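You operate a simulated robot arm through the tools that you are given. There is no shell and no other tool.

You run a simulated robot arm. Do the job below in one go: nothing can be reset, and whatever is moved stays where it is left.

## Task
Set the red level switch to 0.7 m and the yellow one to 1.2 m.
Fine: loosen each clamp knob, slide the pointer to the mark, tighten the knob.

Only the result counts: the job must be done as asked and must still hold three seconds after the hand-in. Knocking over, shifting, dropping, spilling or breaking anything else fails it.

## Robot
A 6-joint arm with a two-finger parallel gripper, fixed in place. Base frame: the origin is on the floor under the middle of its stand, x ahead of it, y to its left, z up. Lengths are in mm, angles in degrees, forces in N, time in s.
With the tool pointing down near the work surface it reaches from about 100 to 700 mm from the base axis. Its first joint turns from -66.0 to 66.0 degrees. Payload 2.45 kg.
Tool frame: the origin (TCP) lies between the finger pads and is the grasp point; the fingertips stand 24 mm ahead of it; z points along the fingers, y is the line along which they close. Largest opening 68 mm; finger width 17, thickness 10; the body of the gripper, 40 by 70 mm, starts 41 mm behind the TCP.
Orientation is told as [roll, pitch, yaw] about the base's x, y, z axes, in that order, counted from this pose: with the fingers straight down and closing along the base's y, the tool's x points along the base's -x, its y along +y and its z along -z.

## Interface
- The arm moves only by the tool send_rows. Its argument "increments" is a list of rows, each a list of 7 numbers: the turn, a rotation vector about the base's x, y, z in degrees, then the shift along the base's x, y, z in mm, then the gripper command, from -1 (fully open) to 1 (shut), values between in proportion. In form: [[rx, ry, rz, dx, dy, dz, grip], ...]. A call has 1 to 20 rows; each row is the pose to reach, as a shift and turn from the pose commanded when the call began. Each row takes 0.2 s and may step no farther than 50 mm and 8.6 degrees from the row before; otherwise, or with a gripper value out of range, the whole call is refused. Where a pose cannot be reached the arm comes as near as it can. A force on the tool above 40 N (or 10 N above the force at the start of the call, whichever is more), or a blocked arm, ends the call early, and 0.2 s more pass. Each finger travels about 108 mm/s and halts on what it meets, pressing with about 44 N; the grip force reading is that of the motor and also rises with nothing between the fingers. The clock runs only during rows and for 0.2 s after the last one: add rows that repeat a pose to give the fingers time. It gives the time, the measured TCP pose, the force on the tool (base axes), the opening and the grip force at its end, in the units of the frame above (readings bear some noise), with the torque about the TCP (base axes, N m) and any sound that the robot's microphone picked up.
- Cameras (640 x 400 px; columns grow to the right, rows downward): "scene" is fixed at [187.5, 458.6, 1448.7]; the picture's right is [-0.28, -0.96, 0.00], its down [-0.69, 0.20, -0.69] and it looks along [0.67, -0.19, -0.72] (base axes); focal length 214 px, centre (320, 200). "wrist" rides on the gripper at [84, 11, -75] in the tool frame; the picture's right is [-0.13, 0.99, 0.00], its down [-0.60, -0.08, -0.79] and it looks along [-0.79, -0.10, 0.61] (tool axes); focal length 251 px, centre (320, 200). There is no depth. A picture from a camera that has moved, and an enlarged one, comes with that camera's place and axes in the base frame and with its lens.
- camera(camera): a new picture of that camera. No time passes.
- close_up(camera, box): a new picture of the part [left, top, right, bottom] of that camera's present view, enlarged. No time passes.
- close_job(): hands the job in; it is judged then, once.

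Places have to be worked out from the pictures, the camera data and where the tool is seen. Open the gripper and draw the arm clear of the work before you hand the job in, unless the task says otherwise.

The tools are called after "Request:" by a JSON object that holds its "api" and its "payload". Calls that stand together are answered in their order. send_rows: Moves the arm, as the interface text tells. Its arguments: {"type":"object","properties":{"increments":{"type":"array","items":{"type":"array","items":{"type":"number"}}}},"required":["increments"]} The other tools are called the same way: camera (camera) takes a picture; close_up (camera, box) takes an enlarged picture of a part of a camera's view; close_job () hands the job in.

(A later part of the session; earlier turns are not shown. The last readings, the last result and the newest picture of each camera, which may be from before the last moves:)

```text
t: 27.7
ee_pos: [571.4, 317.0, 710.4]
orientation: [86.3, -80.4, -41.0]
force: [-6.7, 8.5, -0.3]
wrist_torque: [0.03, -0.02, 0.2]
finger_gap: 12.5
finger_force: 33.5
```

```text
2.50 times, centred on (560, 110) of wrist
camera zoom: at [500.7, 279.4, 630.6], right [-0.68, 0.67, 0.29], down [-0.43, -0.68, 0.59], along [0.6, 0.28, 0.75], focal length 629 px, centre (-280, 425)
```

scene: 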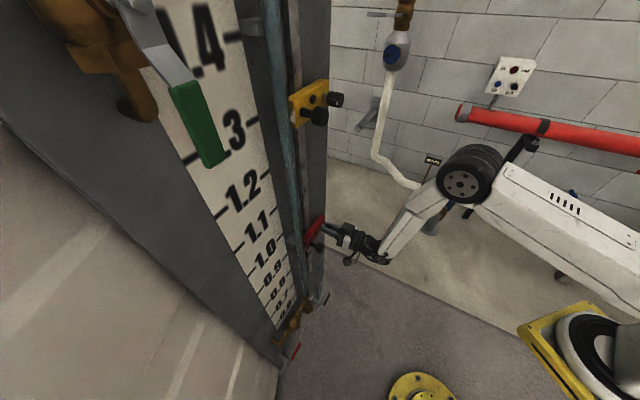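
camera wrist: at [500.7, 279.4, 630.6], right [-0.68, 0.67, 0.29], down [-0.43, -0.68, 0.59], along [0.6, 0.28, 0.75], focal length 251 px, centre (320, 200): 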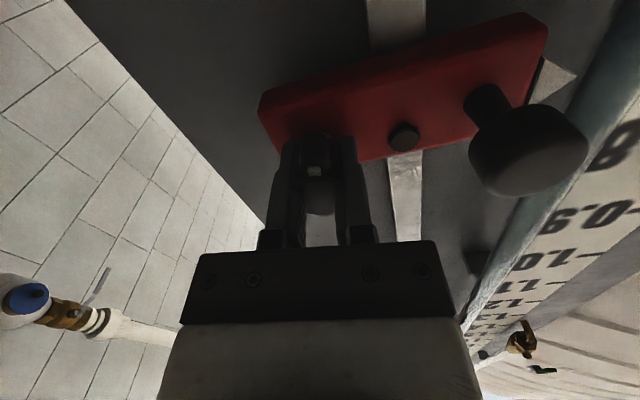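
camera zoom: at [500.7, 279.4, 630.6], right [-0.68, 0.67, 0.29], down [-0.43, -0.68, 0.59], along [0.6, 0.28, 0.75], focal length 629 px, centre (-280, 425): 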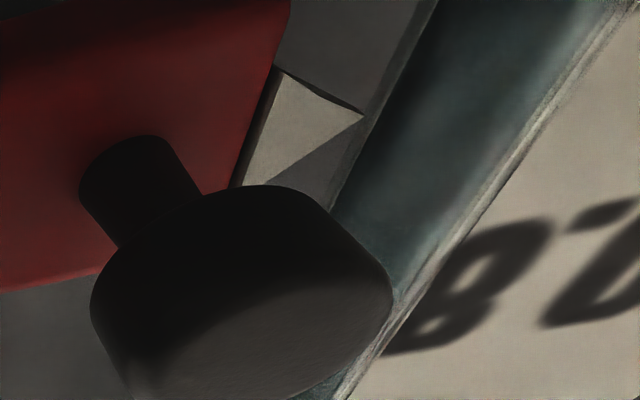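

Calibrating the scene camera on the 0.6–0.8 and 1.0–1.1 ticks, I place the pointer tip at about z≈708–710 now, level with the knob axis. I'll lower another 9 mm and re-measure before tightening.

Request:
{"api": "send_rows", "payload": {"increments": [[0, 0, 0, 0, 0, -3, 1], [0, 0, 0, 0, 0, -6, 1], [0, 0, 0, 0, 0, -9, 1], [0, 0, 0, 0, 0, -9, 1]]}}

Request:
{"api": "close_up", "payload": {"camera": "scene", "box": [290, 250, 330, 285]}}

Request:
{"api": "close_up", "payload": {"camera": "scene", "box": [260, 260, 320, 310]}}

```text
t: 28.7
ee_pos: [571.3, 316.0, 701.3]
orientation: [86.5, -80.4, -41.2]
force: [-6.9, 8.0, 0.2]
wrist_torque: [0.01, 0.01, 0.23]
finger_gap: 12.7
finger_force: 32.8
```

```text
11.43 times, centred on (310, 268) of scene
camera zoom: at [187.3, 458.7, 1448.6], right [-0.28, -0.96, 0.0], down [-0.69, 0.2, -0.69], along [0.67, -0.19, -0.72], focal length 2451 px, centre (434, -571)
```

zoom: 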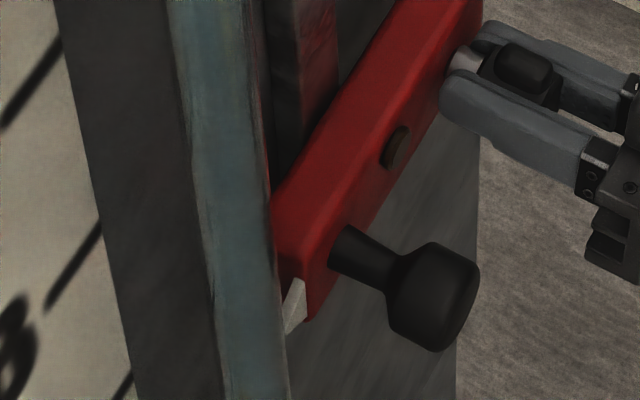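

```text
8.00 times, centred on (290, 285) of scene
camera zoom: at [187.3, 458.7, 1448.6], right [-0.28, -0.96, 0.0], down [-0.69, 0.2, -0.69], along [0.67, -0.19, -0.72], focal length 1716 px, centre (560, -480)
```

zoom: 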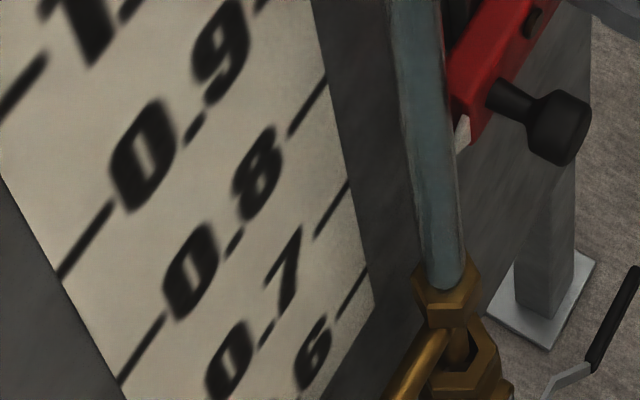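

Forces are low and the pointer tip measures about z≈698–700 by the calibrated scene view. I'll tighten now: rotate clockwise ~80° in steps first, then more while watching torque.

Request:
{"api": "send_rows", "payload": {"increments": [[5.62, 5.69, -0.09, 0, 0, 0, 1], [11.24, 11.38, -0.17, 0, 0, 0, 1], [16.86, 17.07, -0.26, 0, 0, 0, 1], [22.5, 22.8, -0.35, 0, 0, 0, 1], [28.1, 28.5, -0.43, 0, 0, 0, 1], [33.7, 34.1, -0.52, 0, 0, 0, 1], [39.3, 39.8, -0.6, 0, 0, 0, 1], [45.0, 45.5, -0.69, 0, 0, 0, 1], [50.6, 51.2, -0.78, 0, 0, 0, 1], [50.6, 51.2, -0.78, 0, 0, 0, 1]]}}

Request:
{"api": "close_up", "payload": {"camera": "wrist", "box": [240, 100, 400, 260]}}

```text
t: 30.9
ee_pos: [572.7, 315.2, 702.3]
orientation: [89.0, -8.2, -44.9]
force: [14.7, -3.0, -14.8]
wrist_torque: [-0.11, 0.06, 0.13]
finger_gap: 12.9
finger_force: 32.7
```

```text
2.50 times, centred on (320, 180) of wrist
camera zoom: at [459.5, 321.7, 701.8], right [0.0, 0.02, 1.0], down [-0.13, -0.99, 0.02], along [0.99, -0.13, 0.0], focal length 629 px, centre (320, 250)
```

zoom: 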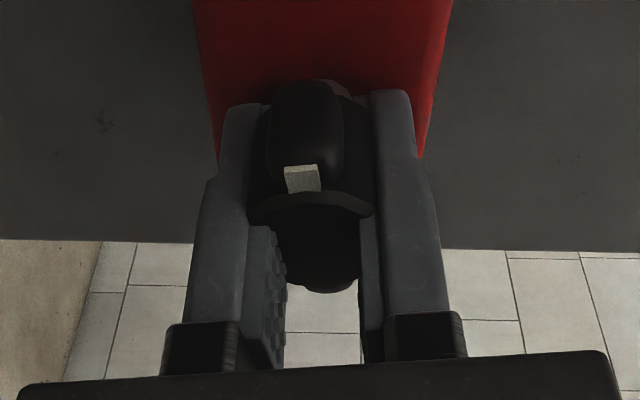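

Now at roll +82° with the knob nearly back to its original angle; the torque about its axis is still small. I'll rotate further in small steps to feel the clamp tighten.

Request:
{"api": "send_rows", "payload": {"increments": [[2.81, 2.84, 0, 0, 0, 0, 1], [5.62, 5.69, 0, 0, 0, 0, 1], [8.43, 8.53, 0, 0, 0, 0, 1], [8.43, 8.53, 0, 0, 0, 0, 1]]}}

Request:
{"api": "close_up", "payload": {"camera": "wrist", "box": [240, 100, 400, 260]}}

```text
t: 31.9
ee_pos: [571.6, 315.1, 701.3]
orientation: [89.2, 3.7, -44.9]
force: [8.2, -19.0, -4.7]
wrist_torque: [0.26, -0.78, -0.36]
finger_gap: 13.2
finger_force: 32.7
```

```text
2.50 times, centred on (320, 180) of wrist
camera zoom: at [460.5, 320.8, 719.4], right [0.15, -0.13, 0.98], down [-0.14, -0.98, -0.11], along [0.98, -0.12, -0.16], focal length 629 px, centre (320, 250)
```

zoom: 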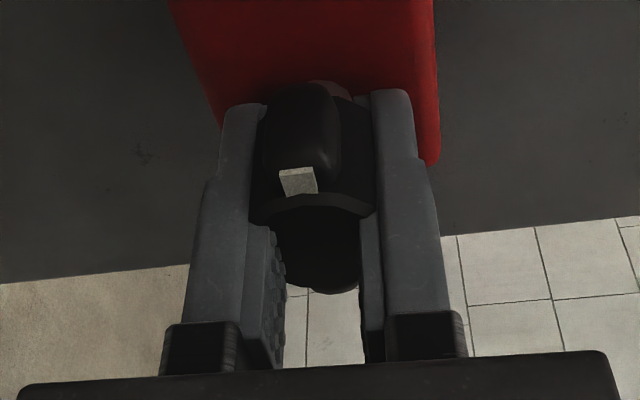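

The white mark is lagging behind the fingers and there is ~0.37 N·m of resistance, so the clamp is biting. I'll turn further so the fingers bear against the wings and make it firm.

Request:
{"api": "send_rows", "payload": {"increments": [[4.2, 4.26, 0, 0, 0, 0, 1], [8.43, 8.53, 0, 0, 0, 0, 1], [12.6, 12.8, 0, 0, 0, 0, 1], [14.1, 14.2, 0, 0, 0, 0, 1], [14.1, 14.2, 0, 0, 0, 0, 1]]}}

Request:
{"api": "close_up", "payload": {"camera": "wrist", "box": [240, 100, 400, 260]}}

Request:
{"api": "close_up", "payload": {"camera": "scene", "box": [285, 240, 345, 285]}}

```text
t: 33.1
ee_pos: [571.3, 318.2, 702.1]
orientation: [89.4, 23.5, -44.4]
force: [-4.2, -3.0, -2.3]
wrist_torque: [-0.44, -1.27, 0.08]
finger_gap: 19.8
finger_force: 37.3
```

```text
2.50 times, centred on (320, 180) of wrist
camera zoom: at [466.5, 314.3, 746.8], right [0.38, -0.35, 0.86], down [-0.18, -0.94, -0.3], along [0.91, -0.04, -0.42], focal length 629 px, centre (320, 250)
```

zoom: 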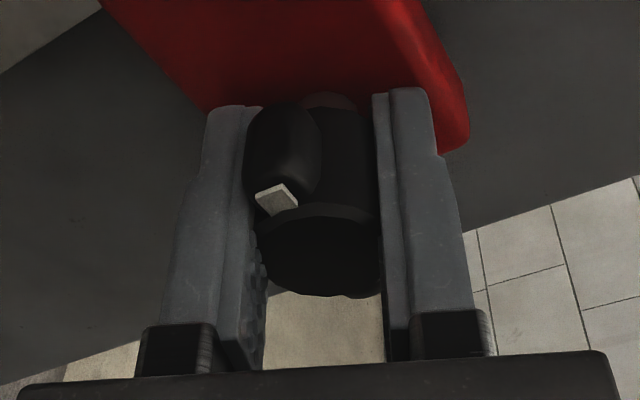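

```text
8.89 times, centred on (315, 262) of scene
camera zoom: at [187.4, 458.6, 1448.7], right [-0.28, -0.96, 0.0], down [-0.69, 0.2, -0.69], along [0.67, -0.19, -0.72], focal length 1906 px, centre (364, -356)
```

zoom: 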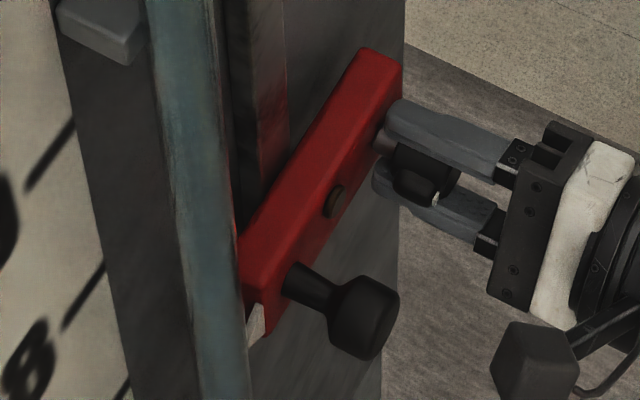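

The fingers now bear on the wings (gap forced to 19.8 mm) with ~1.2 N·m of tightening torque, and the knob no longer turns, so it is clamped. I'll open the gripper, level the roll, and back away from the board.

Request:
{"api": "send_rows", "payload": {"increments": [[0, 0, 0, 0, 0, 0, 0.2], [0, 0, 0, 0, 0, 0, -1], [0, 0, 0, 0, 0, 0, -1], [-5.6, -5.7, 0, 0, 0, 0, -1], [-11.2, -11.4, 0, 0, 0, 0, -1], [-16.4, -16.7, 0, 0, 0, 0, -1], [-16.4, -16.7, 0, -14, -14, 0, -1], [-16.4, -16.7, 0, -35, -35, 0, -1], [-16.4, -16.7, 0, -56, -56, 0, -1], [-16.4, -16.7, 0, -56, -56, 0, -1]]}}

Request:
{"api": "camera", "payload": {"camera": "wrist"}}

Request:
{"api": "close_up", "payload": {"camera": "scene", "box": [285, 240, 345, 285]}}

```text
t: 35.3
ee_pos: [515.0, 260.6, 701.3]
orientation: [89.3, 0.2, -44.6]
force: [-0.3, 0.2, -1.3]
wrist_torque: [0.01, 0.02, 0.02]
finger_gap: 68.0
finger_force: 0.0
```

```text
taken
camera wrist: at [402.9, 266.2, 713.4], right [0.1, -0.08, 0.99], down [-0.13, -0.99, -0.07], along [0.99, -0.12, -0.11], focal length 251 px, centre (320, 200)
```

wrist: 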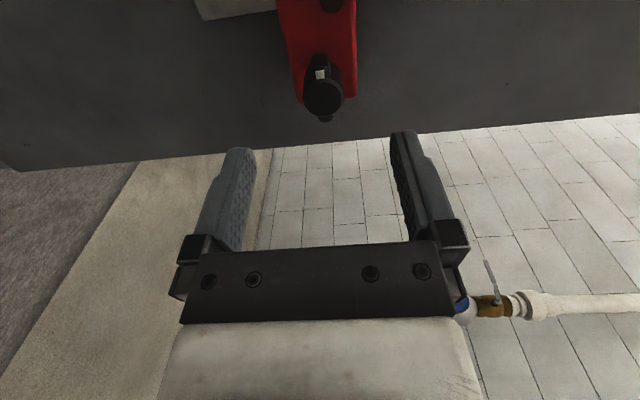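

```text
8.89 times, centred on (315, 262) of scene
camera zoom: at [187.5, 458.6, 1448.7], right [-0.28, -0.96, 0.0], down [-0.69, 0.2, -0.69], along [0.67, -0.19, -0.72], focal length 1906 px, centre (364, -356)
```

zoom: 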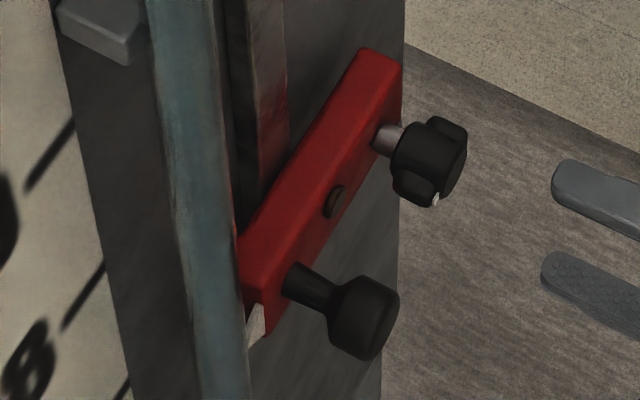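

The red clamp knob is back at its original angle and the slider stays put after release. To verify the pointer without parallax, I'll roll the gripper 180° so the camera sits on the right looking left at pointer and scale, at the height of the 0.7 mark.

Request:
{"api": "send_rows", "payload": {"increments": [[5.8, 5.88, 0, 0, 0, 0, -1], [11.6, 11.76, 0, 0, 0, 0, -1], [17.4, 17.6, 0, 0, 0, 0, -1], [23.2, 23.5, 0, 0, 0, 0, -1], [29.0, 29.4, 0, 0, 0, 0, -1], [34.8, 35.3, 0, 0, 0, 0, -1], [40.6, 41.1, 0, 0, 0, 0, -1], [46.4, 47.0, 0, 0, 0, 0, -1], [52.2, 52.9, 0, 0, 0, 0, -1], [58.0, 58.8, 0, 0, 0, 0, -1], [63.2, 64.0, 0, 0, 0, 0, -1], [63.2, 64.0, 0, 0, 0, 0, -1]]}}

Request:
{"api": "send_rows", "payload": {"increments": [[5.8, 5.88, 0, 0, 0, 0, -1], [11.6, 11.76, 0, 0, 0, 0, -1], [17.4, 17.6, 0, 0, 0, 0, -1], [23.2, 23.5, 0, 0, 0, 0, -1], [29.0, 29.4, 0, 0, 0, 0, -1], [34.8, 35.3, 0, 0, 0, 0, -1], [40.6, 41.1, 0, 0, 0, 0, -1], [46.4, 47.0, 0, 0, 0, 0, -1], [52.2, 52.9, 0, 0, 0, 0, -1], [58.0, 58.8, 0, 0, 0, 0, -1], [63.2, 64.0, 0, 0, 0, 0, -1], [63.2, 64.0, 0, 0, 0, 0, -1]]}}

```text
t: 37.9
ee_pos: [515.3, 261.7, 701.5]
orientation: [-95.9, 89.8, 130.3]
force: [0.8, 0.7, 0.3]
wrist_torque: [0.0, 0.01, -0.02]
finger_gap: 68.0
finger_force: 0.1
```

```text
t: 40.5
ee_pos: [516.1, 261.1, 701.4]
orientation: [-90.9, -0.2, 135.4]
force: [-0.6, -0.4, 0.1]
wrist_torque: [0.03, 0.0, -0.03]
finger_gap: 68.2
finger_force: 0.1
```

Roll to +270° was reachable. Next I'll move to (469, 307, 711), which puts the camera at the 0.7 m height.

Request:
{"api": "send_rows", "payload": {"increments": [[0, 0, 0, -15.7, 15.3, 3, -1], [0, 0, 0, -31.3, 30.7, 7, -1], [0, 0, 0, -47, 46, 10, -1], [0, 0, 0, -47, 46, 10, -1]]}}

Request:
{"api": "camera", "payload": {"camera": "wrist"}}

```text
t: 41.5
ee_pos: [491.7, 275.3, 709.4]
orientation: [-90.8, 0.0, 135.9]
force: [0.2, -0.2, -0.8]
wrist_torque: [-0.03, 0.0, -0.04]
finger_gap: 67.8
finger_force: 0.1
out of reach, approached as far as the arm can: row 2, 3, 4
```

```text
taken
camera wrist: at [499.9, 161.5, 697.9], right [-0.08, 0.1, -0.99], down [-0.99, -0.15, 0.07], along [-0.14, 0.98, 0.11], focal length 251 px, centre (320, 200)
```

wrist: 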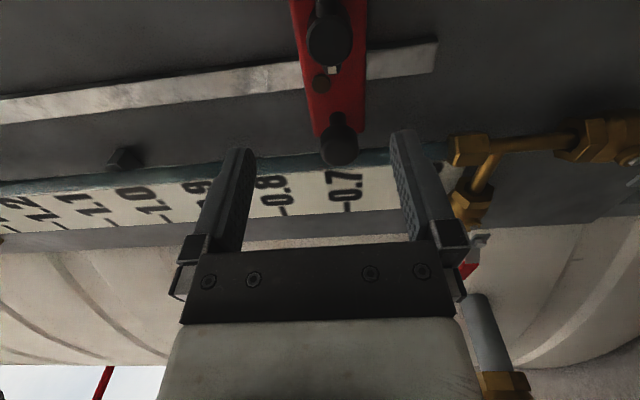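

The view shows the scale, the 0.7 mark and the slider side-on. I'll zoom in on the pointer region.

Request:
{"api": "close_up", "payload": {"camera": "wrist", "box": [270, 110, 410, 220]}}

Request:
{"api": "close_up", "payload": {"camera": "wrist", "box": [310, 110, 380, 170]}}

```text
3.64 times, centred on (340, 165) of wrist
camera zoom: at [499.9, 161.5, 697.9], right [-0.08, 0.1, -0.99], down [-0.99, -0.15, 0.07], along [-0.14, 0.98, 0.11], focal length 914 px, centre (247, 327)
```

zoom: 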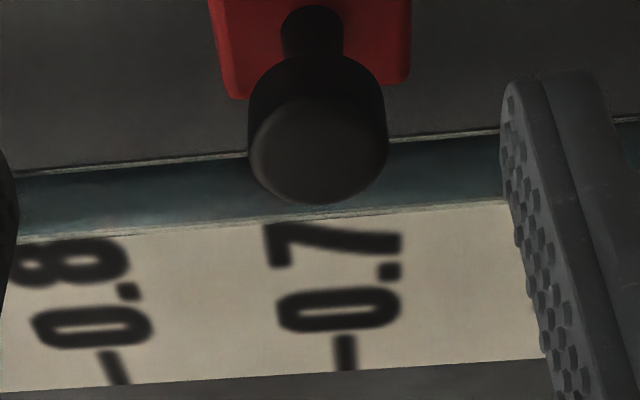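

```text
6.67 times, centred on (345, 140) of wrist
camera zoom: at [499.9, 161.5, 697.9], right [-0.08, 0.1, -0.99], down [-0.99, -0.15, 0.07], along [-0.14, 0.98, 0.11], focal length 1676 px, centre (153, 600)
```

zoom: 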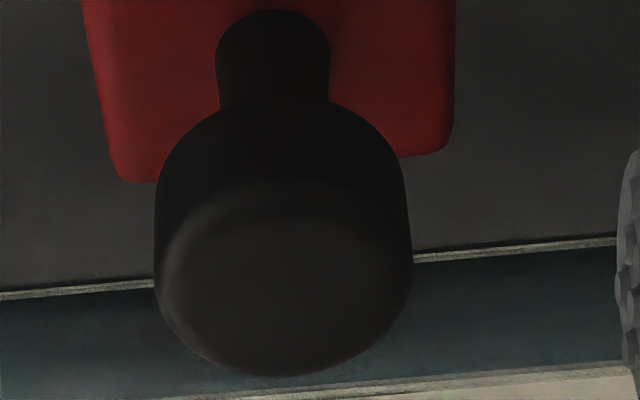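

From this view the 0.7 tick reads z≈700.7, and the slider's handle axis and block centre read z≈701.8, i.e. about 1 mm from the mark. The handle hides the pointer here, so I'll rise 70 mm and look at the pointer directly as a cross-check.

Request:
{"api": "send_rows", "payload": {"increments": [[0, 0, 0, 0, 0, 20, -1], [0, 0, 0, 0, 0, 45, -1], [0, 0, 0, 0, 0, 70, -1], [0, 0, 0, 0, 0, 70, -1]]}}

Request:
{"api": "camera", "payload": {"camera": "wrist"}}

Request:
{"api": "close_up", "payload": {"camera": "wrist", "box": [350, 90, 470, 200]}}

```text
t: 42.5
ee_pos: [491.6, 274.1, 779.6]
orientation: [-90.7, -0.1, 135.6]
force: [0.0, -0.3, 0.1]
wrist_torque: [0.01, 0.01, 0.0]
finger_gap: 67.9
finger_force: 0.0
```

```text
taken
camera wrist: at [499.8, 160.6, 768.1], right [-0.08, 0.1, -0.99], down [-0.99, -0.15, 0.07], along [-0.14, 0.98, 0.11], focal length 251 px, centre (320, 200)
```

wrist: 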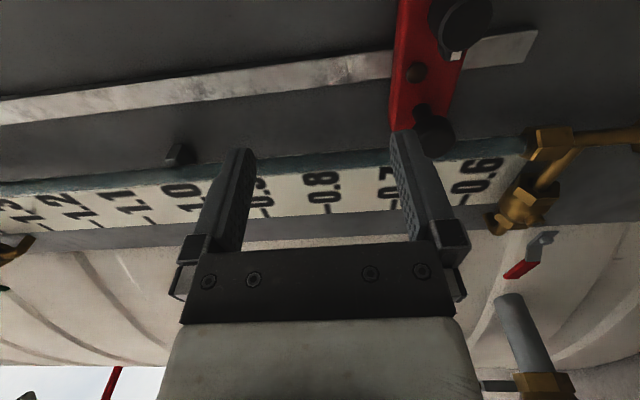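

```text
3.64 times, centred on (410, 145) of wrist
camera zoom: at [499.8, 160.6, 768.1], right [-0.08, 0.1, -0.99], down [-0.99, -0.15, 0.07], along [-0.14, 0.98, 0.11], focal length 914 px, centre (-7, 400)
```

zoom: 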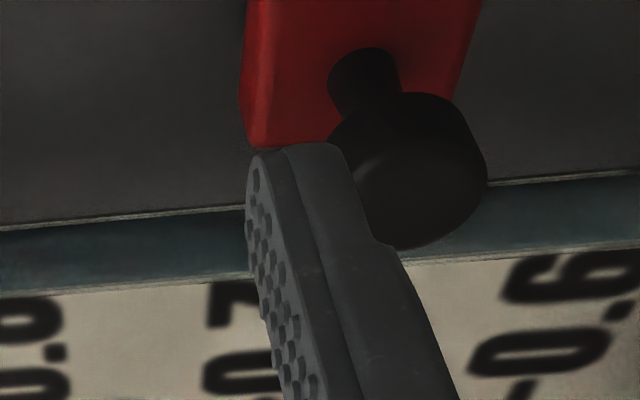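

An open finger hides the pointer. I'll close the gripper and rise another 50 mm for a clear view.

Request:
{"api": "send_rows", "payload": {"increments": [[0, 0, 0, 0, 0, 20, 1], [0, 0, 0, 0, 0, 40, 1], [0, 0, 0, 0, 0, 50, 1], [0, 0, 0, 0, 0, 50, 1]]}}

Request:
{"api": "camera", "payload": {"camera": "wrist"}}

Request:
{"api": "close_up", "payload": {"camera": "wrist", "box": [390, 100, 520, 200]}}

```text
t: 43.5
ee_pos: [492.9, 273.6, 829.2]
orientation: [-90.7, -0.1, 135.7]
force: [0.5, 0.1, 0.1]
wrist_torque: [0.05, 0.02, 0.01]
finger_gap: 0.2
finger_force: 23.5
```

```text
taken
camera wrist: at [499.8, 161.0, 817.9], right [-0.08, 0.1, -0.99], down [-0.99, -0.15, 0.07], along [-0.14, 0.98, 0.11], focal length 251 px, centre (320, 200)
```

wrist: 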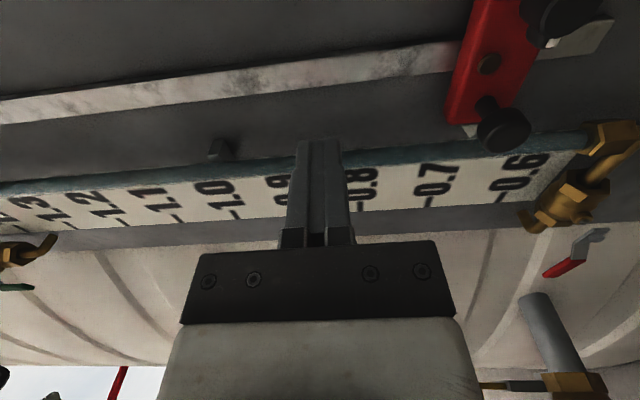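

```text
4.00 times, centred on (455, 150) of wrist
camera zoom: at [499.8, 161.0, 817.9], right [-0.08, 0.1, -0.99], down [-0.99, -0.15, 0.07], along [-0.14, 0.98, 0.11], focal length 1006 px, centre (-220, 400)
```

zoom: 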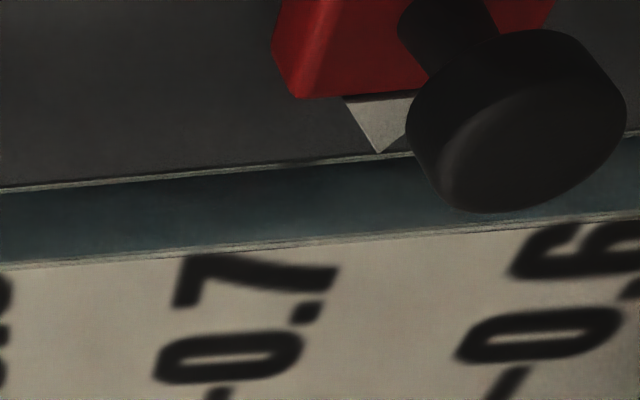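

The pointer tip measures z≈700–702 against the 0.7 mark at ≈700.7, so red is set and clamped. Next I'll move right and up to the yellow slider, keeping well clear of the board, gripper open.

Request:
{"api": "send_rows", "payload": {"increments": [[0, 0, 0, 36, -10, 0, -1], [0, 0, 0, 71.6, -19.7, 0, -1], [0, 0, 0, 71.6, -19.7, 45, -1], [0, 0, 0, 71.6, -19.7, 90, -1], [0, 0, 0, 71.6, -19.7, 135, -1], [0, 0, 0, 71.6, -19.7, 180, -1], [0, 0, 0, 71.6, -19.7, 225, -1], [0, 0, 0, 71.6, -19.7, 270, -1], [0, 0, 0, 71.6, -19.7, 315, -1], [0, 0, 0, 71.6, -19.7, 360, -1], [0, 0, 0, 71.6, -19.7, 405, -1], [0, 0, 0, 71.6, -19.7, 440, -1], [0, 0, 0, 71.6, -19.7, 464, -1], [0, 0, 0, 71.6, -19.7, 464, -1]]}}

Request:
{"api": "camera", "payload": {"camera": "wrist"}}

Request:
{"api": "camera", "payload": {"camera": "scene"}}

```text
t: 46.5
ee_pos: [562.4, 256.0, 1294.0]
orientation: [-90.7, -0.1, 135.4]
force: [0.5, -0.2, -0.7]
wrist_torque: [0.05, 0.03, -0.01]
finger_gap: 68.1
finger_force: 0.0
```

```text
taken
camera wrist: at [570.2, 142.3, 1281.2], right [-0.08, 0.1, -0.99], down [-0.99, -0.14, 0.07], along [-0.13, 0.98, 0.11], focal length 251 px, centre (320, 200)
```

wrist: 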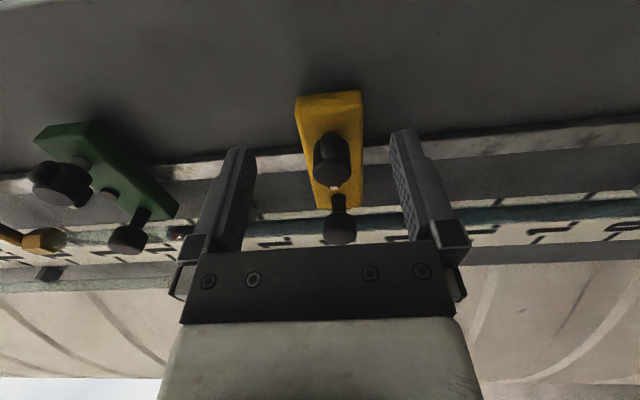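

```text
taken
```

scene: 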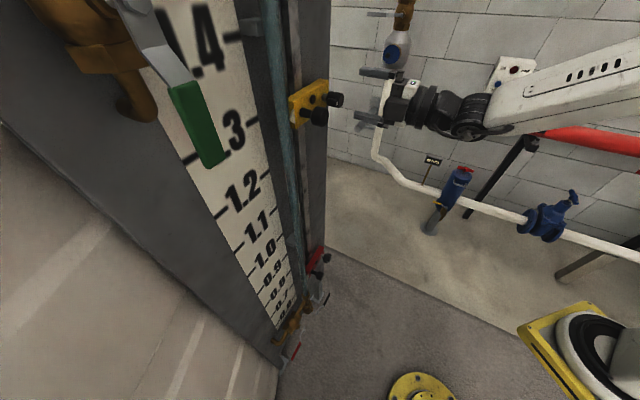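

A third, green slider sits higher up and must not be touched. The yellow clamp knob is right in view; I'll zoom in to locate it precisely.

Request:
{"api": "close_up", "payload": {"camera": "wrist", "box": [270, 80, 400, 250]}}

Request:
{"api": "close_up", "payload": {"camera": "wrist", "box": [0, 100, 260, 270]}}

Request:
{"api": "close_up", "payload": {"camera": "scene", "box": [280, 60, 420, 145]}}

```text
2.35 times, centred on (335, 165) of wrist
camera zoom: at [570.2, 142.3, 1281.2], right [-0.08, 0.1, -0.99], down [-0.99, -0.14, 0.07], along [-0.13, 0.98, 0.11], focal length 592 px, centre (285, 282)
```

zoom: 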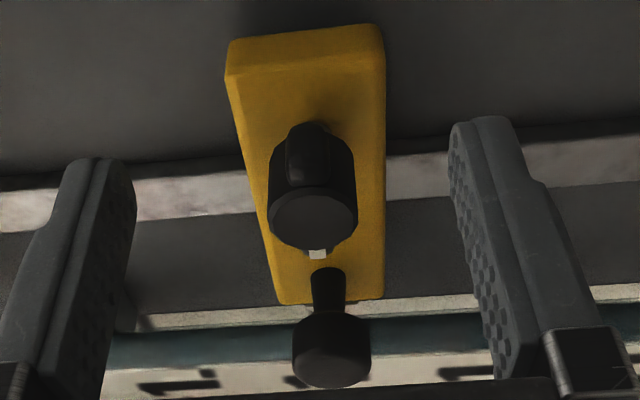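

```text
2.35 times, centred on (130, 185) of wrist
camera zoom: at [570.2, 142.3, 1281.2], right [-0.08, 0.1, -0.99], down [-0.99, -0.14, 0.07], along [-0.13, 0.98, 0.11], focal length 592 px, centre (767, 235)
```

zoom: 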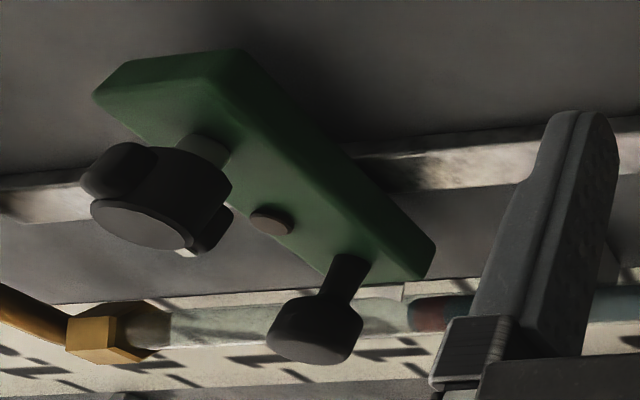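

```text
4.57 times, centred on (350, 102) of scene
camera zoom: at [187.5, 458.6, 1448.7], right [-0.28, -0.96, 0.0], down [-0.69, 0.2, -0.69], along [0.67, -0.19, -0.72], focal length 980 px, centre (183, 646)
```

zoom: 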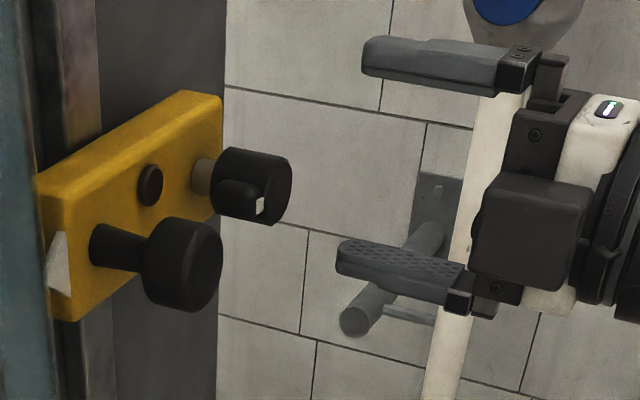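

The yellow knob axis is at d≈140, z≈1290.5, with its wings horizontal like the red one's. I'll move forward to ~65 mm off the board at d≈177, then slide left onto the knob.

Request:
{"api": "send_rows", "payload": {"increments": [[0, 0, 0, 10.6, 10.6, -3.5, -1], [0, 0, 0, 21.2, 21.2, -3.5, -1], [0, 0, 0, 31.8, 31.8, -3.5, -1], [0, 0, 0, 31.8, 31.8, -3.5, -1]]}}

Request:
{"api": "close_up", "payload": {"camera": "wrist", "box": [200, 80, 440, 250]}}

Request:
{"api": "close_up", "payload": {"camera": "scene", "box": [280, 60, 420, 145]}}

```text
t: 47.5
ee_pos: [595.9, 287.3, 1289.4]
orientation: [-90.8, -0.2, 135.3]
force: [0.3, 0.3, -0.6]
wrist_torque: [0.0, 0.02, -0.02]
finger_gap: 68.0
finger_force: 0.3
```

```text
2.35 times, centred on (320, 165) of wrist
camera zoom: at [602.7, 174.2, 1278.1], right [-0.08, 0.1, -0.99], down [-0.99, -0.14, 0.07], along [-0.13, 0.98, 0.11], focal length 592 px, centre (320, 282)
```

zoom: 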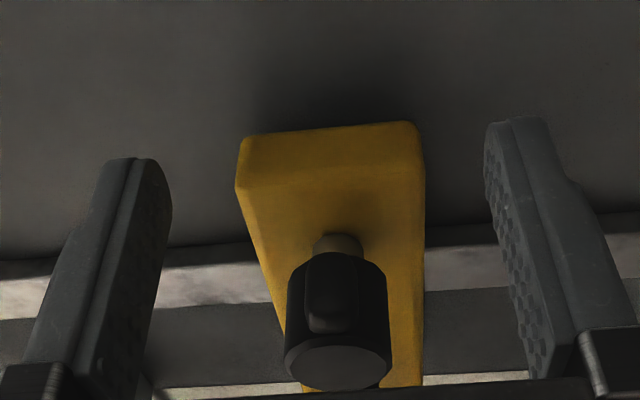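

```text
4.57 times, centred on (350, 102) of scene
camera zoom: at [187.5, 458.6, 1448.7], right [-0.28, -0.96, 0.0], down [-0.69, 0.2, -0.69], along [0.67, -0.19, -0.72], focal length 980 px, centre (183, 646)
```

zoom: 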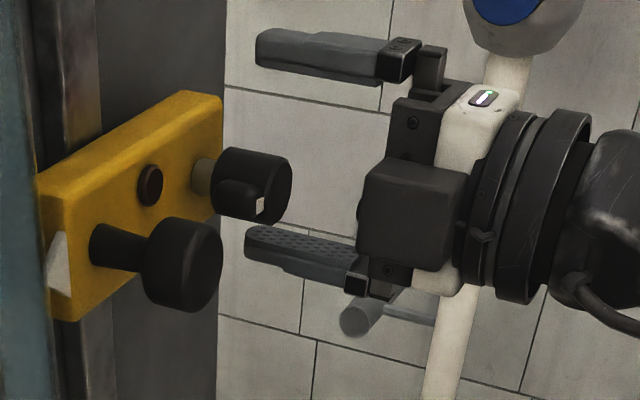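

TCP is at d≈178.6, h≈64, z=1289.4, and the knob axis is at z≈1290.3. I'll slide left 38.6 mm onto the knob and then check.

Request:
{"api": "send_rows", "payload": {"increments": [[0, 0, 0, -9, 9, 0.8, -1], [0, 0, 0, -18, 18, 0.8, -1], [0, 0, 0, -27.3, 27.3, 0.8, -1], [0, 0, 0, -27.3, 27.3, 0.8, -1]]}}

Request:
{"api": "close_up", "payload": {"camera": "wrist", "box": [200, 80, 440, 250]}}

Request:
{"api": "close_up", "payload": {"camera": "scene", "box": [280, 60, 420, 145]}}

```text
t: 48.5
ee_pos: [568.1, 314.6, 1289.8]
orientation: [-90.6, -0.1, 135.4]
force: [-0.2, -0.2, 0.1]
wrist_torque: [0.01, -0.01, 0.0]
finger_gap: 67.8
finger_force: 0.1
```

```text
2.35 times, centred on (320, 165) of wrist
camera zoom: at [575.0, 201.6, 1279.3], right [-0.08, 0.1, -0.99], down [-0.99, -0.14, 0.07], along [-0.13, 0.98, 0.11], focal length 592 px, centre (320, 282)
```

zoom: 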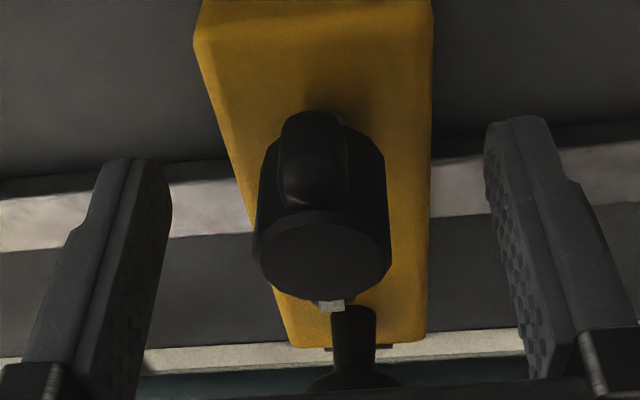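

```text
4.57 times, centred on (350, 102) of scene
camera zoom: at [187.5, 458.6, 1448.7], right [-0.28, -0.96, 0.0], down [-0.69, 0.2, -0.69], along [0.67, -0.19, -0.72], focal length 980 px, centre (183, 646)
```

zoom: 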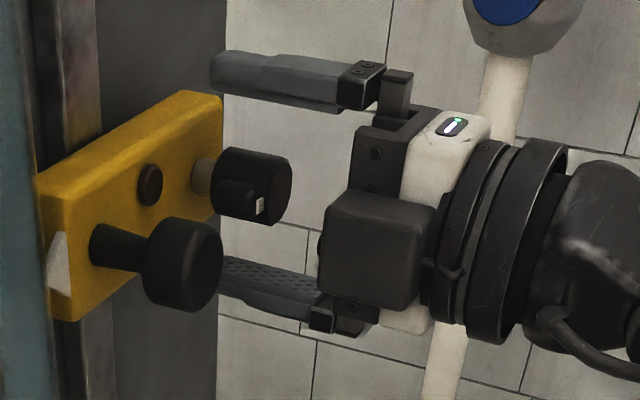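

The knob is centred between the fingers (within ~1 mm). I'll close onto it.

Request:
{"api": "send_rows", "payload": {"increments": [[0, 0, 0, 0, 0, 0, 0.0], [0, 0, 0, 0, 0, 0, 0.2], [0, 0, 0, 0, 0, 0, 1], [0, 0, 0, 0, 0, 0, 1], [0, 0, 0, 0, 0, 0, 1]]}}

Request:
{"api": "close_up", "payload": {"camera": "wrist", "box": [200, 80, 440, 250]}}

Request:
{"api": "close_up", "payload": {"camera": "scene", "box": [280, 60, 420, 145]}}

```text
t: 49.7
ee_pos: [567.9, 314.7, 1291.0]
orientation: [-90.6, 0.0, 135.3]
force: [-0.1, -0.1, -5.5]
wrist_torque: [-0.15, 0.09, -0.05]
finger_gap: 12.6
finger_force: 32.7
```

```text
2.35 times, centred on (320, 165) of wrist
camera zoom: at [575.1, 201.5, 1278.7], right [-0.09, 0.1, -0.99], down [-0.99, -0.14, 0.07], along [-0.13, 0.99, 0.11], focal length 592 px, centre (320, 282)
```

zoom: 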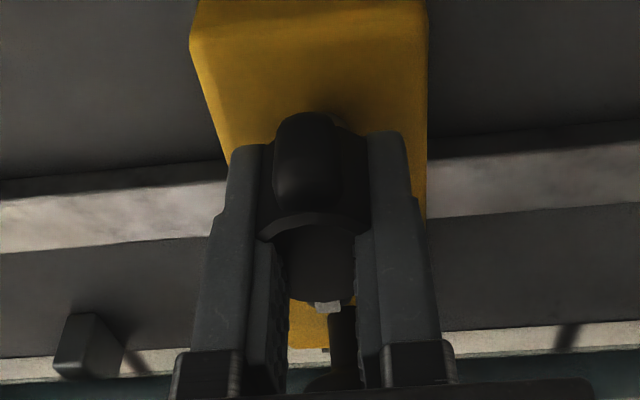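

```text
4.57 times, centred on (350, 102) of scene
camera zoom: at [187.5, 458.7, 1448.6], right [-0.28, -0.96, 0.0], down [-0.69, 0.2, -0.69], along [0.67, -0.19, -0.72], focal length 980 px, centre (183, 646)
```

zoom: 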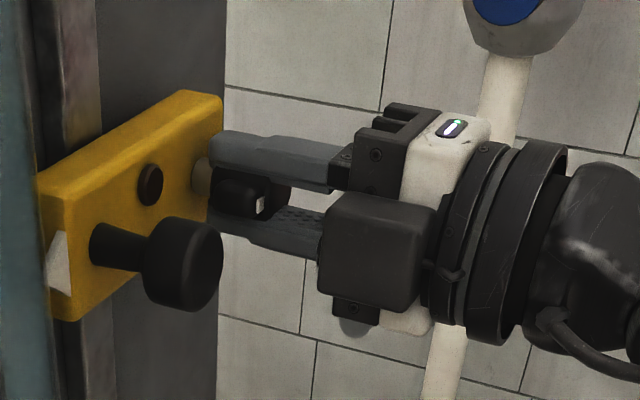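

Gripped firmly (33 N). Now I'll loosen: rotate counter-clockwise 86° about the knob axis, away from the wrist limit this time.

Request:
{"api": "send_rows", "payload": {"increments": [[-5.7, -5.76, -0.09, 0, 0, 0, 1], [-11.4, -11.5, -0.17, 0, 0, 0, 1], [-17.1, -17.3, -0.26, 0, 0, 0, 1], [-22.8, -23.0, -0.34, 0, 0, 0, 1], [-28.5, -28.8, -0.43, 0, 0, 0, 1], [-34.2, -34.6, -0.51, 0, 0, 0, 1], [-39.9, -40.3, -0.6, 0, 0, 0, 1], [-45.6, -46.1, -0.68, 0, 0, 0, 1], [-51.3, -51.8, -0.77, 0, 0, 0, 1], [-57.0, -57.6, -0.85, 0, 0, 0, 1], [-60.5, -61.1, -0.9, 0, 0, 0, 1], [-60.5, -61.1, -0.9, 0, 0, 0, 1]]}}

Request:
{"api": "close_up", "payload": {"camera": "wrist", "box": [200, 80, 440, 250]}}

Request:
{"api": "close_up", "payload": {"camera": "scene", "box": [280, 60, 420, 145]}}

```text
t: 52.3
ee_pos: [567.7, 313.9, 1291.9]
orientation: [-97.6, 85.9, 127.7]
force: [4.3, -6.1, -4.1]
wrist_torque: [-0.48, 0.49, -0.12]
finger_gap: 12.7
finger_force: 33.0
```

```text
2.35 times, centred on (320, 165) of wrist
camera zoom: at [527.3, 247.4, 1373.4], right [0.7, -0.69, -0.2], down [-0.64, -0.48, -0.6], along [0.32, 0.55, -0.77], focal length 592 px, centre (320, 282)
```

zoom: 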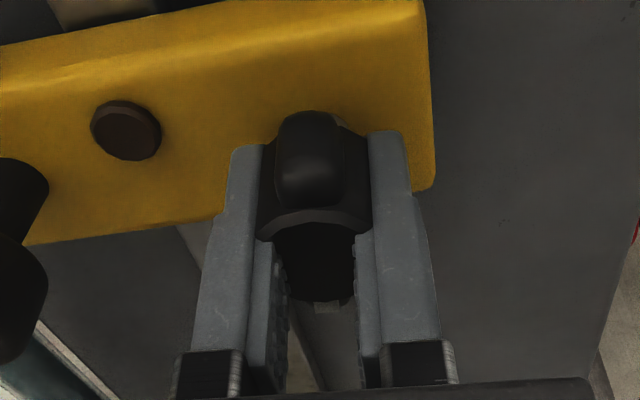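

```text
4.57 times, centred on (350, 102) of scene
camera zoom: at [187.7, 458.4, 1448.7], right [-0.28, -0.96, 0.0], down [-0.69, 0.2, -0.69], along [0.67, -0.19, -0.72], focal length 980 px, centre (183, 646)
```

zoom: 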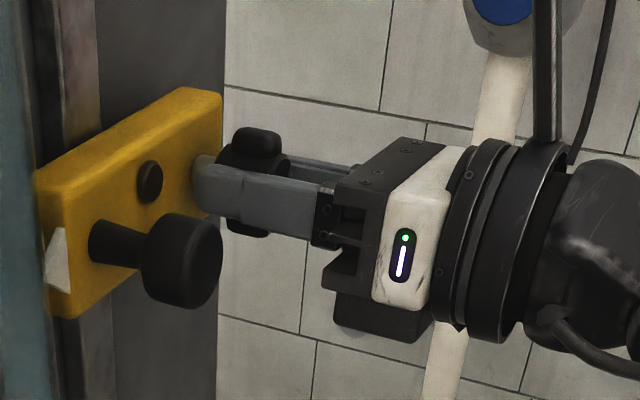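

The knob turned the full 86° with the gripper without slipping, and the block shifted slightly, so it is loose. I'll slide down about 60 mm first, watching forces.

Request:
{"api": "send_rows", "payload": {"increments": [[0, 0, 0, 0, 0, -4, 1], [0, 0, 0, 0, 0, -12, 1], [0, 0, 0, 0, 0, -22, 1], [0, 0, 0, 0, 0, -32, 1], [0, 0, 0, 0, 0, -42, 1], [0, 0, 0, 0, 0, -52, 1], [0, 0, 0, 0, 0, -60, 1], [0, 0, 0, 0, 0, -60, 1]]}}

Request:
{"api": "close_up", "payload": {"camera": "scene", "box": [280, 80, 420, 165]}}

```text
t: 54.1
ee_pos: [568.2, 314.1, 1230.8]
orientation: [-97.6, 85.9, 127.8]
force: [14.7, -5.6, 1.7]
wrist_torque: [0.51, -0.46, -0.39]
finger_gap: 12.8
finger_force: 32.9
```

```text
4.57 times, centred on (350, 122) of scene
camera zoom: at [188.0, 458.3, 1448.7], right [-0.28, -0.96, 0.0], down [-0.69, 0.2, -0.69], along [0.67, -0.19, -0.72], focal length 980 px, centre (183, 554)
```

zoom: 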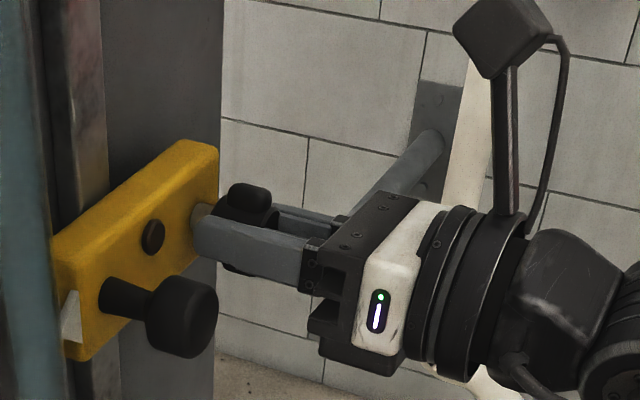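

The yellow slider moves down with the gripper at low force (TCP z=1230.8). I'll continue to z≈1200.5.

Request:
{"api": "send_rows", "payload": {"increments": [[0, 0, 0, 0, 0, -8, 1], [0, 0, 0, 0, 0, -16, 1], [0, 0, 0, 0, 0, -24, 1], [0, 0, 0, 0, 0, -30.3, 1], [0, 0, 0, 0, 0, -30.3, 1], [0, 0, 0, 0, 0, -30.3, 1]]}}

Request:
{"api": "camera", "payload": {"camera": "wrist"}}

Request:
{"api": "close_up", "payload": {"camera": "scene", "box": [285, 115, 325, 145]}}

Request:
{"api": "close_up", "payload": {"camera": "scene", "box": [200, 150, 300, 225]}}

```text
t: 55.5
ee_pos: [567.9, 314.2, 1200.1]
orientation: [-97.6, 85.8, 127.9]
force: [25.5, 0.8, -0.1]
wrist_torque: [0.29, -0.29, -0.42]
finger_gap: 12.6
finger_force: 32.7
```

```text
taken
camera wrist: at [527.4, 247.3, 1282.6], right [0.7, -0.69, -0.2], down [-0.64, -0.47, -0.6], along [0.32, 0.55, -0.77], focal length 251 px, centre (320, 200)
```

wrist: 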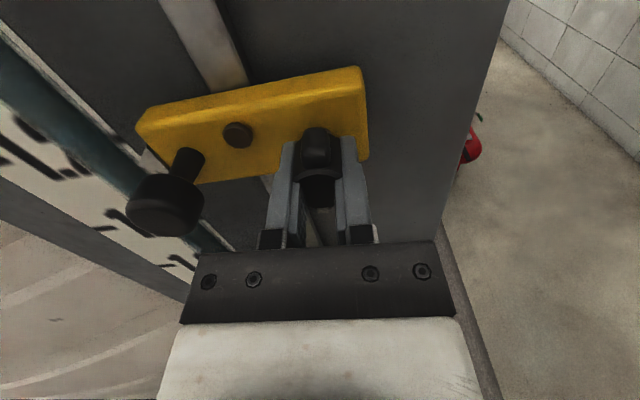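

```text
13.33 times, centred on (305, 130) of scene
camera zoom: at [188.4, 458.6, 1448.5], right [-0.28, -0.96, 0.0], down [-0.69, 0.2, -0.69], along [0.67, -0.19, -0.72], focal length 2860 px, centre (520, 1133)
```

zoom: 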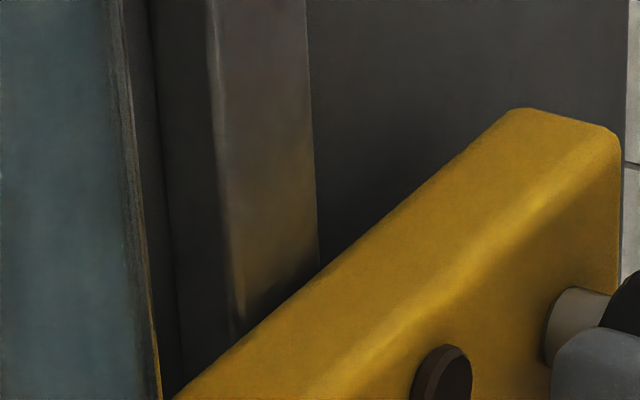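

```text
5.33 times, centred on (250, 188) of scene
camera zoom: at [188.4, 458.6, 1448.5], right [-0.28, -0.96, 0.0], down [-0.69, 0.2, -0.69], along [0.67, -0.19, -0.72], focal length 1144 px, centre (693, 267)
```

zoom: 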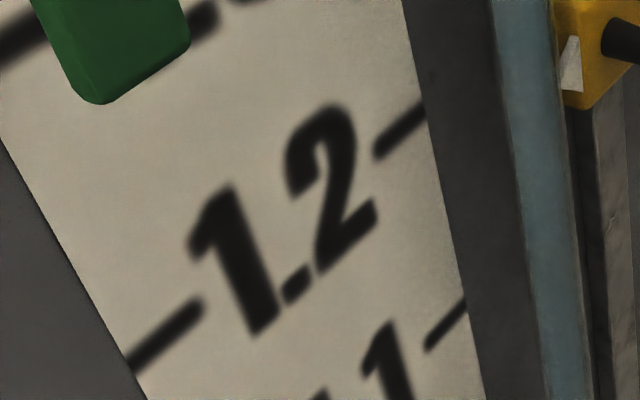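

Forces show ~25 N building sideways, so I'll relieve that shortly. First, zooms on the yellow pointer tip and ticks to check the height.

Request:
{"api": "close_up", "payload": {"camera": "scene", "box": [280, 145, 320, 175]}}

Request:
{"api": "close_up", "payload": {"camera": "scene", "box": [255, 155, 295, 185]}}

Request:
{"api": "close_up", "payload": {"camera": "wrist", "box": [60, 90, 220, 210]}}

```text
13.33 times, centred on (300, 160) of scene
camera zoom: at [188.4, 458.6, 1448.5], right [-0.28, -0.96, 0.0], down [-0.69, 0.2, -0.69], along [0.67, -0.19, -0.72], focal length 2860 px, centre (587, 733)
```

zoom: 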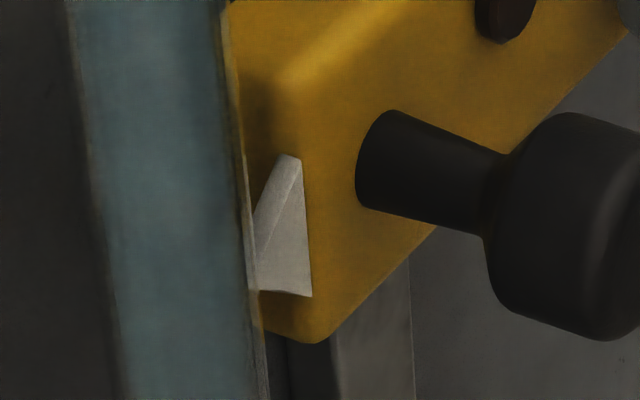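

```text
13.33 times, centred on (275, 170) of scene
camera zoom: at [188.4, 458.6, 1448.5], right [-0.28, -0.96, 0.0], down [-0.69, 0.2, -0.69], along [0.67, -0.19, -0.72], focal length 2860 px, centre (920, 600)
```

zoom: 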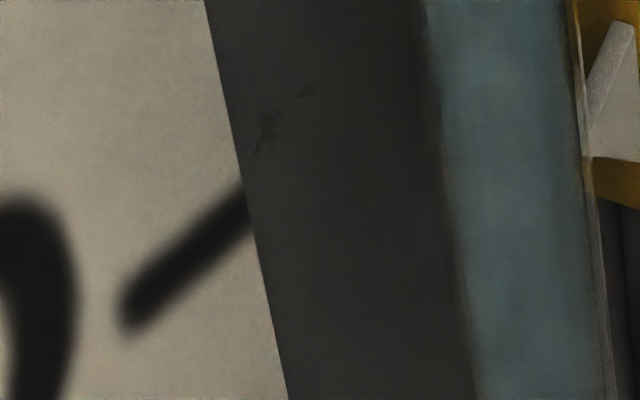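

```text
3.33 times, centred on (140, 150) of wrist
camera zoom: at [527.4, 247.3, 1282.6], right [0.7, -0.69, -0.2], down [-0.64, -0.47, -0.6], along [0.32, 0.55, -0.77], focal length 838 px, centre (920, 367)
```

zoom: 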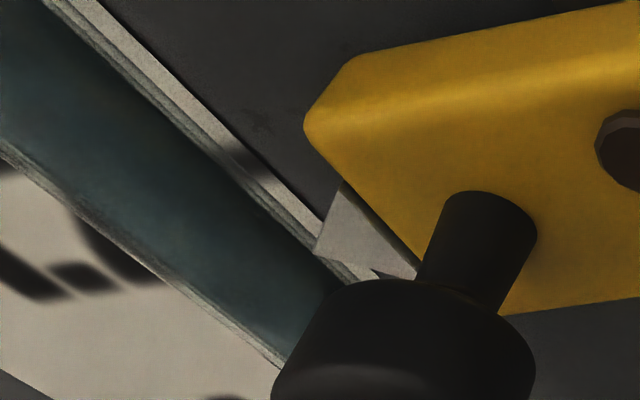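

Both views put the yellow pointer tip at z≈1199–1200.7, so it's on the 1.2 mark. I'll relieve the sideways load with a +1.5 mm x shift, then tighten clockwise by 80°.

Request:
{"api": "send_rows", "payload": {"increments": [[0, 0, 0, 0.8, 0, 0.2, 1], [0, 0, 0, 1.5, 0, 0.4, 1], [0, 0, 0, 1.5, 0, 0.4, 1]]}}

Request:
{"api": "send_rows", "payload": {"increments": [[5.6, 5.7, 0.08, 0, 0, 0, 1], [11.2, 11.4, 0.15, 0, 0, 0, 1], [16.8, 17.1, 0.23, 0, 0, 0, 1], [22.4, 22.8, 0.31, 0, 0, 0, 1], [28.0, 28.5, 0.39, 0, 0, 0, 1], [33.7, 34.2, 0.46, 0, 0, 0, 1], [39.3, 39.9, 0.54, 0, 0, 0, 1], [44.9, 45.6, 0.62, 0, 0, 0, 1], [50.5, 51.3, 0.7, 0, 0, 0, 1], [56.1, 57.0, 0.77, 0, 0, 0, 1], [56.1, 57.0, 0.77, 0, 0, 0, 1]]}}

Request:
{"api": "close_up", "payload": {"camera": "wrist", "box": [200, 80, 440, 250]}}

```text
t: 56.3
ee_pos: [568.2, 314.0, 1200.7]
orientation: [-96.3, 85.9, 129.3]
force: [2.8, -8.8, -2.6]
wrist_torque: [0.58, -0.59, -0.31]
finger_gap: 12.7
finger_force: 32.6
```

```text
t: 58.7
ee_pos: [568.2, 313.9, 1199.7]
orientation: [-90.5, 5.8, 135.5]
force: [-22.9, -5.6, -2.8]
wrist_torque: [-0.11, 0.12, 0.13]
finger_gap: 12.6
finger_force: 33.0
```

```text
2.35 times, centred on (320, 165) of wrist
camera zoom: at [576.5, 201.0, 1198.4], right [-0.01, 0.03, -1.0], down [-0.99, -0.14, 0.01], along [-0.14, 0.99, 0.03], focal length 592 px, centre (320, 282)
```

zoom: 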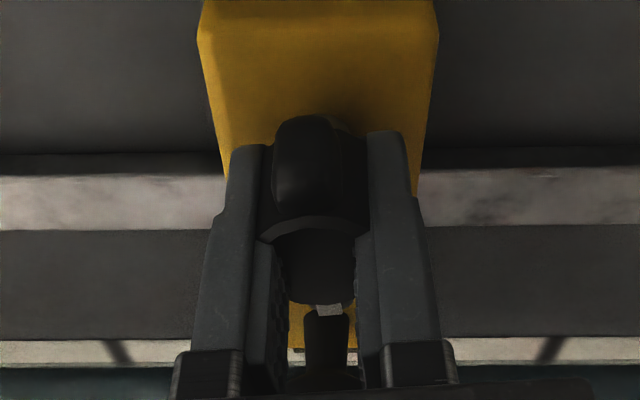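

The ticks at 1.1 and 1.3 appear symmetric about the slider, which is reassuring. I'll relieve the x load and continue tightening in small steps until the wings take torque.

Request:
{"api": "send_rows", "payload": {"increments": [[0, 0, 0, -1.2, 0, 0, 1], [2.8, 2.85, 0.04, -1.2, 0, 0, 1], [5.6, 5.7, 0.08, -1.2, 0, 0, 1], [8.4, 8.55, 0.1, -1.2, 0, 0, 1], [8.4, 8.55, 0.1, -1.2, 0, 0, 1]]}}

Request:
{"api": "close_up", "payload": {"camera": "wrist", "box": [200, 80, 440, 250]}}

```text
t: 59.9
ee_pos: [569.1, 314.5, 1202.3]
orientation: [-90.6, -6.1, 135.4]
force: [2.9, 4.5, -2.7]
wrist_torque: [-0.85, -0.14, -0.03]
finger_gap: 13.1
finger_force: 34.2
```

```text
2.35 times, centred on (320, 165) of wrist
camera zoom: at [575.1, 202.5, 1181.3], right [-0.16, 0.17, -0.97], down [-0.98, -0.15, 0.13], along [-0.12, 0.97, 0.19], focal length 592 px, centre (320, 282)
```

zoom: 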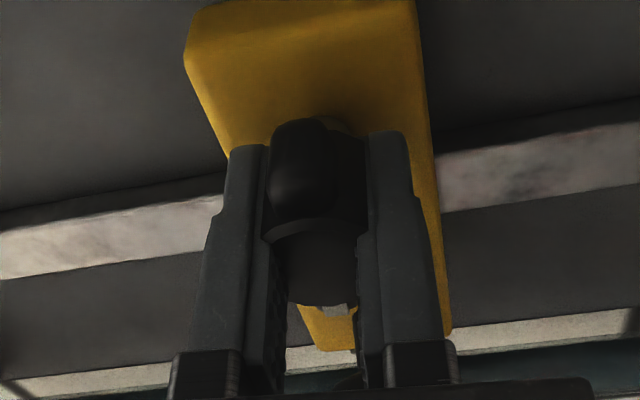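

The clamp is biting (~0.7 N·m) and the knob now lags the fingers. I'll turn 18° further to bear on the wings and finish tightening.

Request:
{"api": "send_rows", "payload": {"increments": [[4.2, 4.26, 0, 0, 0, 0, 1], [8.43, 8.53, 0, 0, 0, 0, 1], [12.65, 12.8, 0, 0, 0, 0, 1], [12.65, 12.8, 0, 0, 0, 0, 1]]}}

Request:
{"api": "close_up", "payload": {"camera": "wrist", "box": [200, 80, 440, 250]}}

```text
t: 60.9
ee_pos: [567.9, 314.6, 1201.7]
orientation: [-90.6, -24.1, 135.6]
force: [4.3, 1.9, 0.8]
wrist_torque: [-1.22, -0.5, 0.14]
finger_gap: 20.0
finger_force: 37.6
```

```text
2.35 times, centred on (320, 165) of wrist
camera zoom: at [567.3, 209.7, 1156.7], right [-0.37, 0.37, -0.85], down [-0.93, -0.2, 0.31], along [-0.06, 0.91, 0.42], focal length 592 px, centre (320, 282)
```

zoom: 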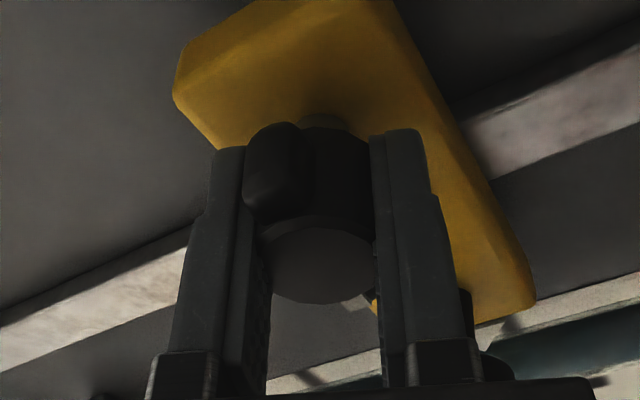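

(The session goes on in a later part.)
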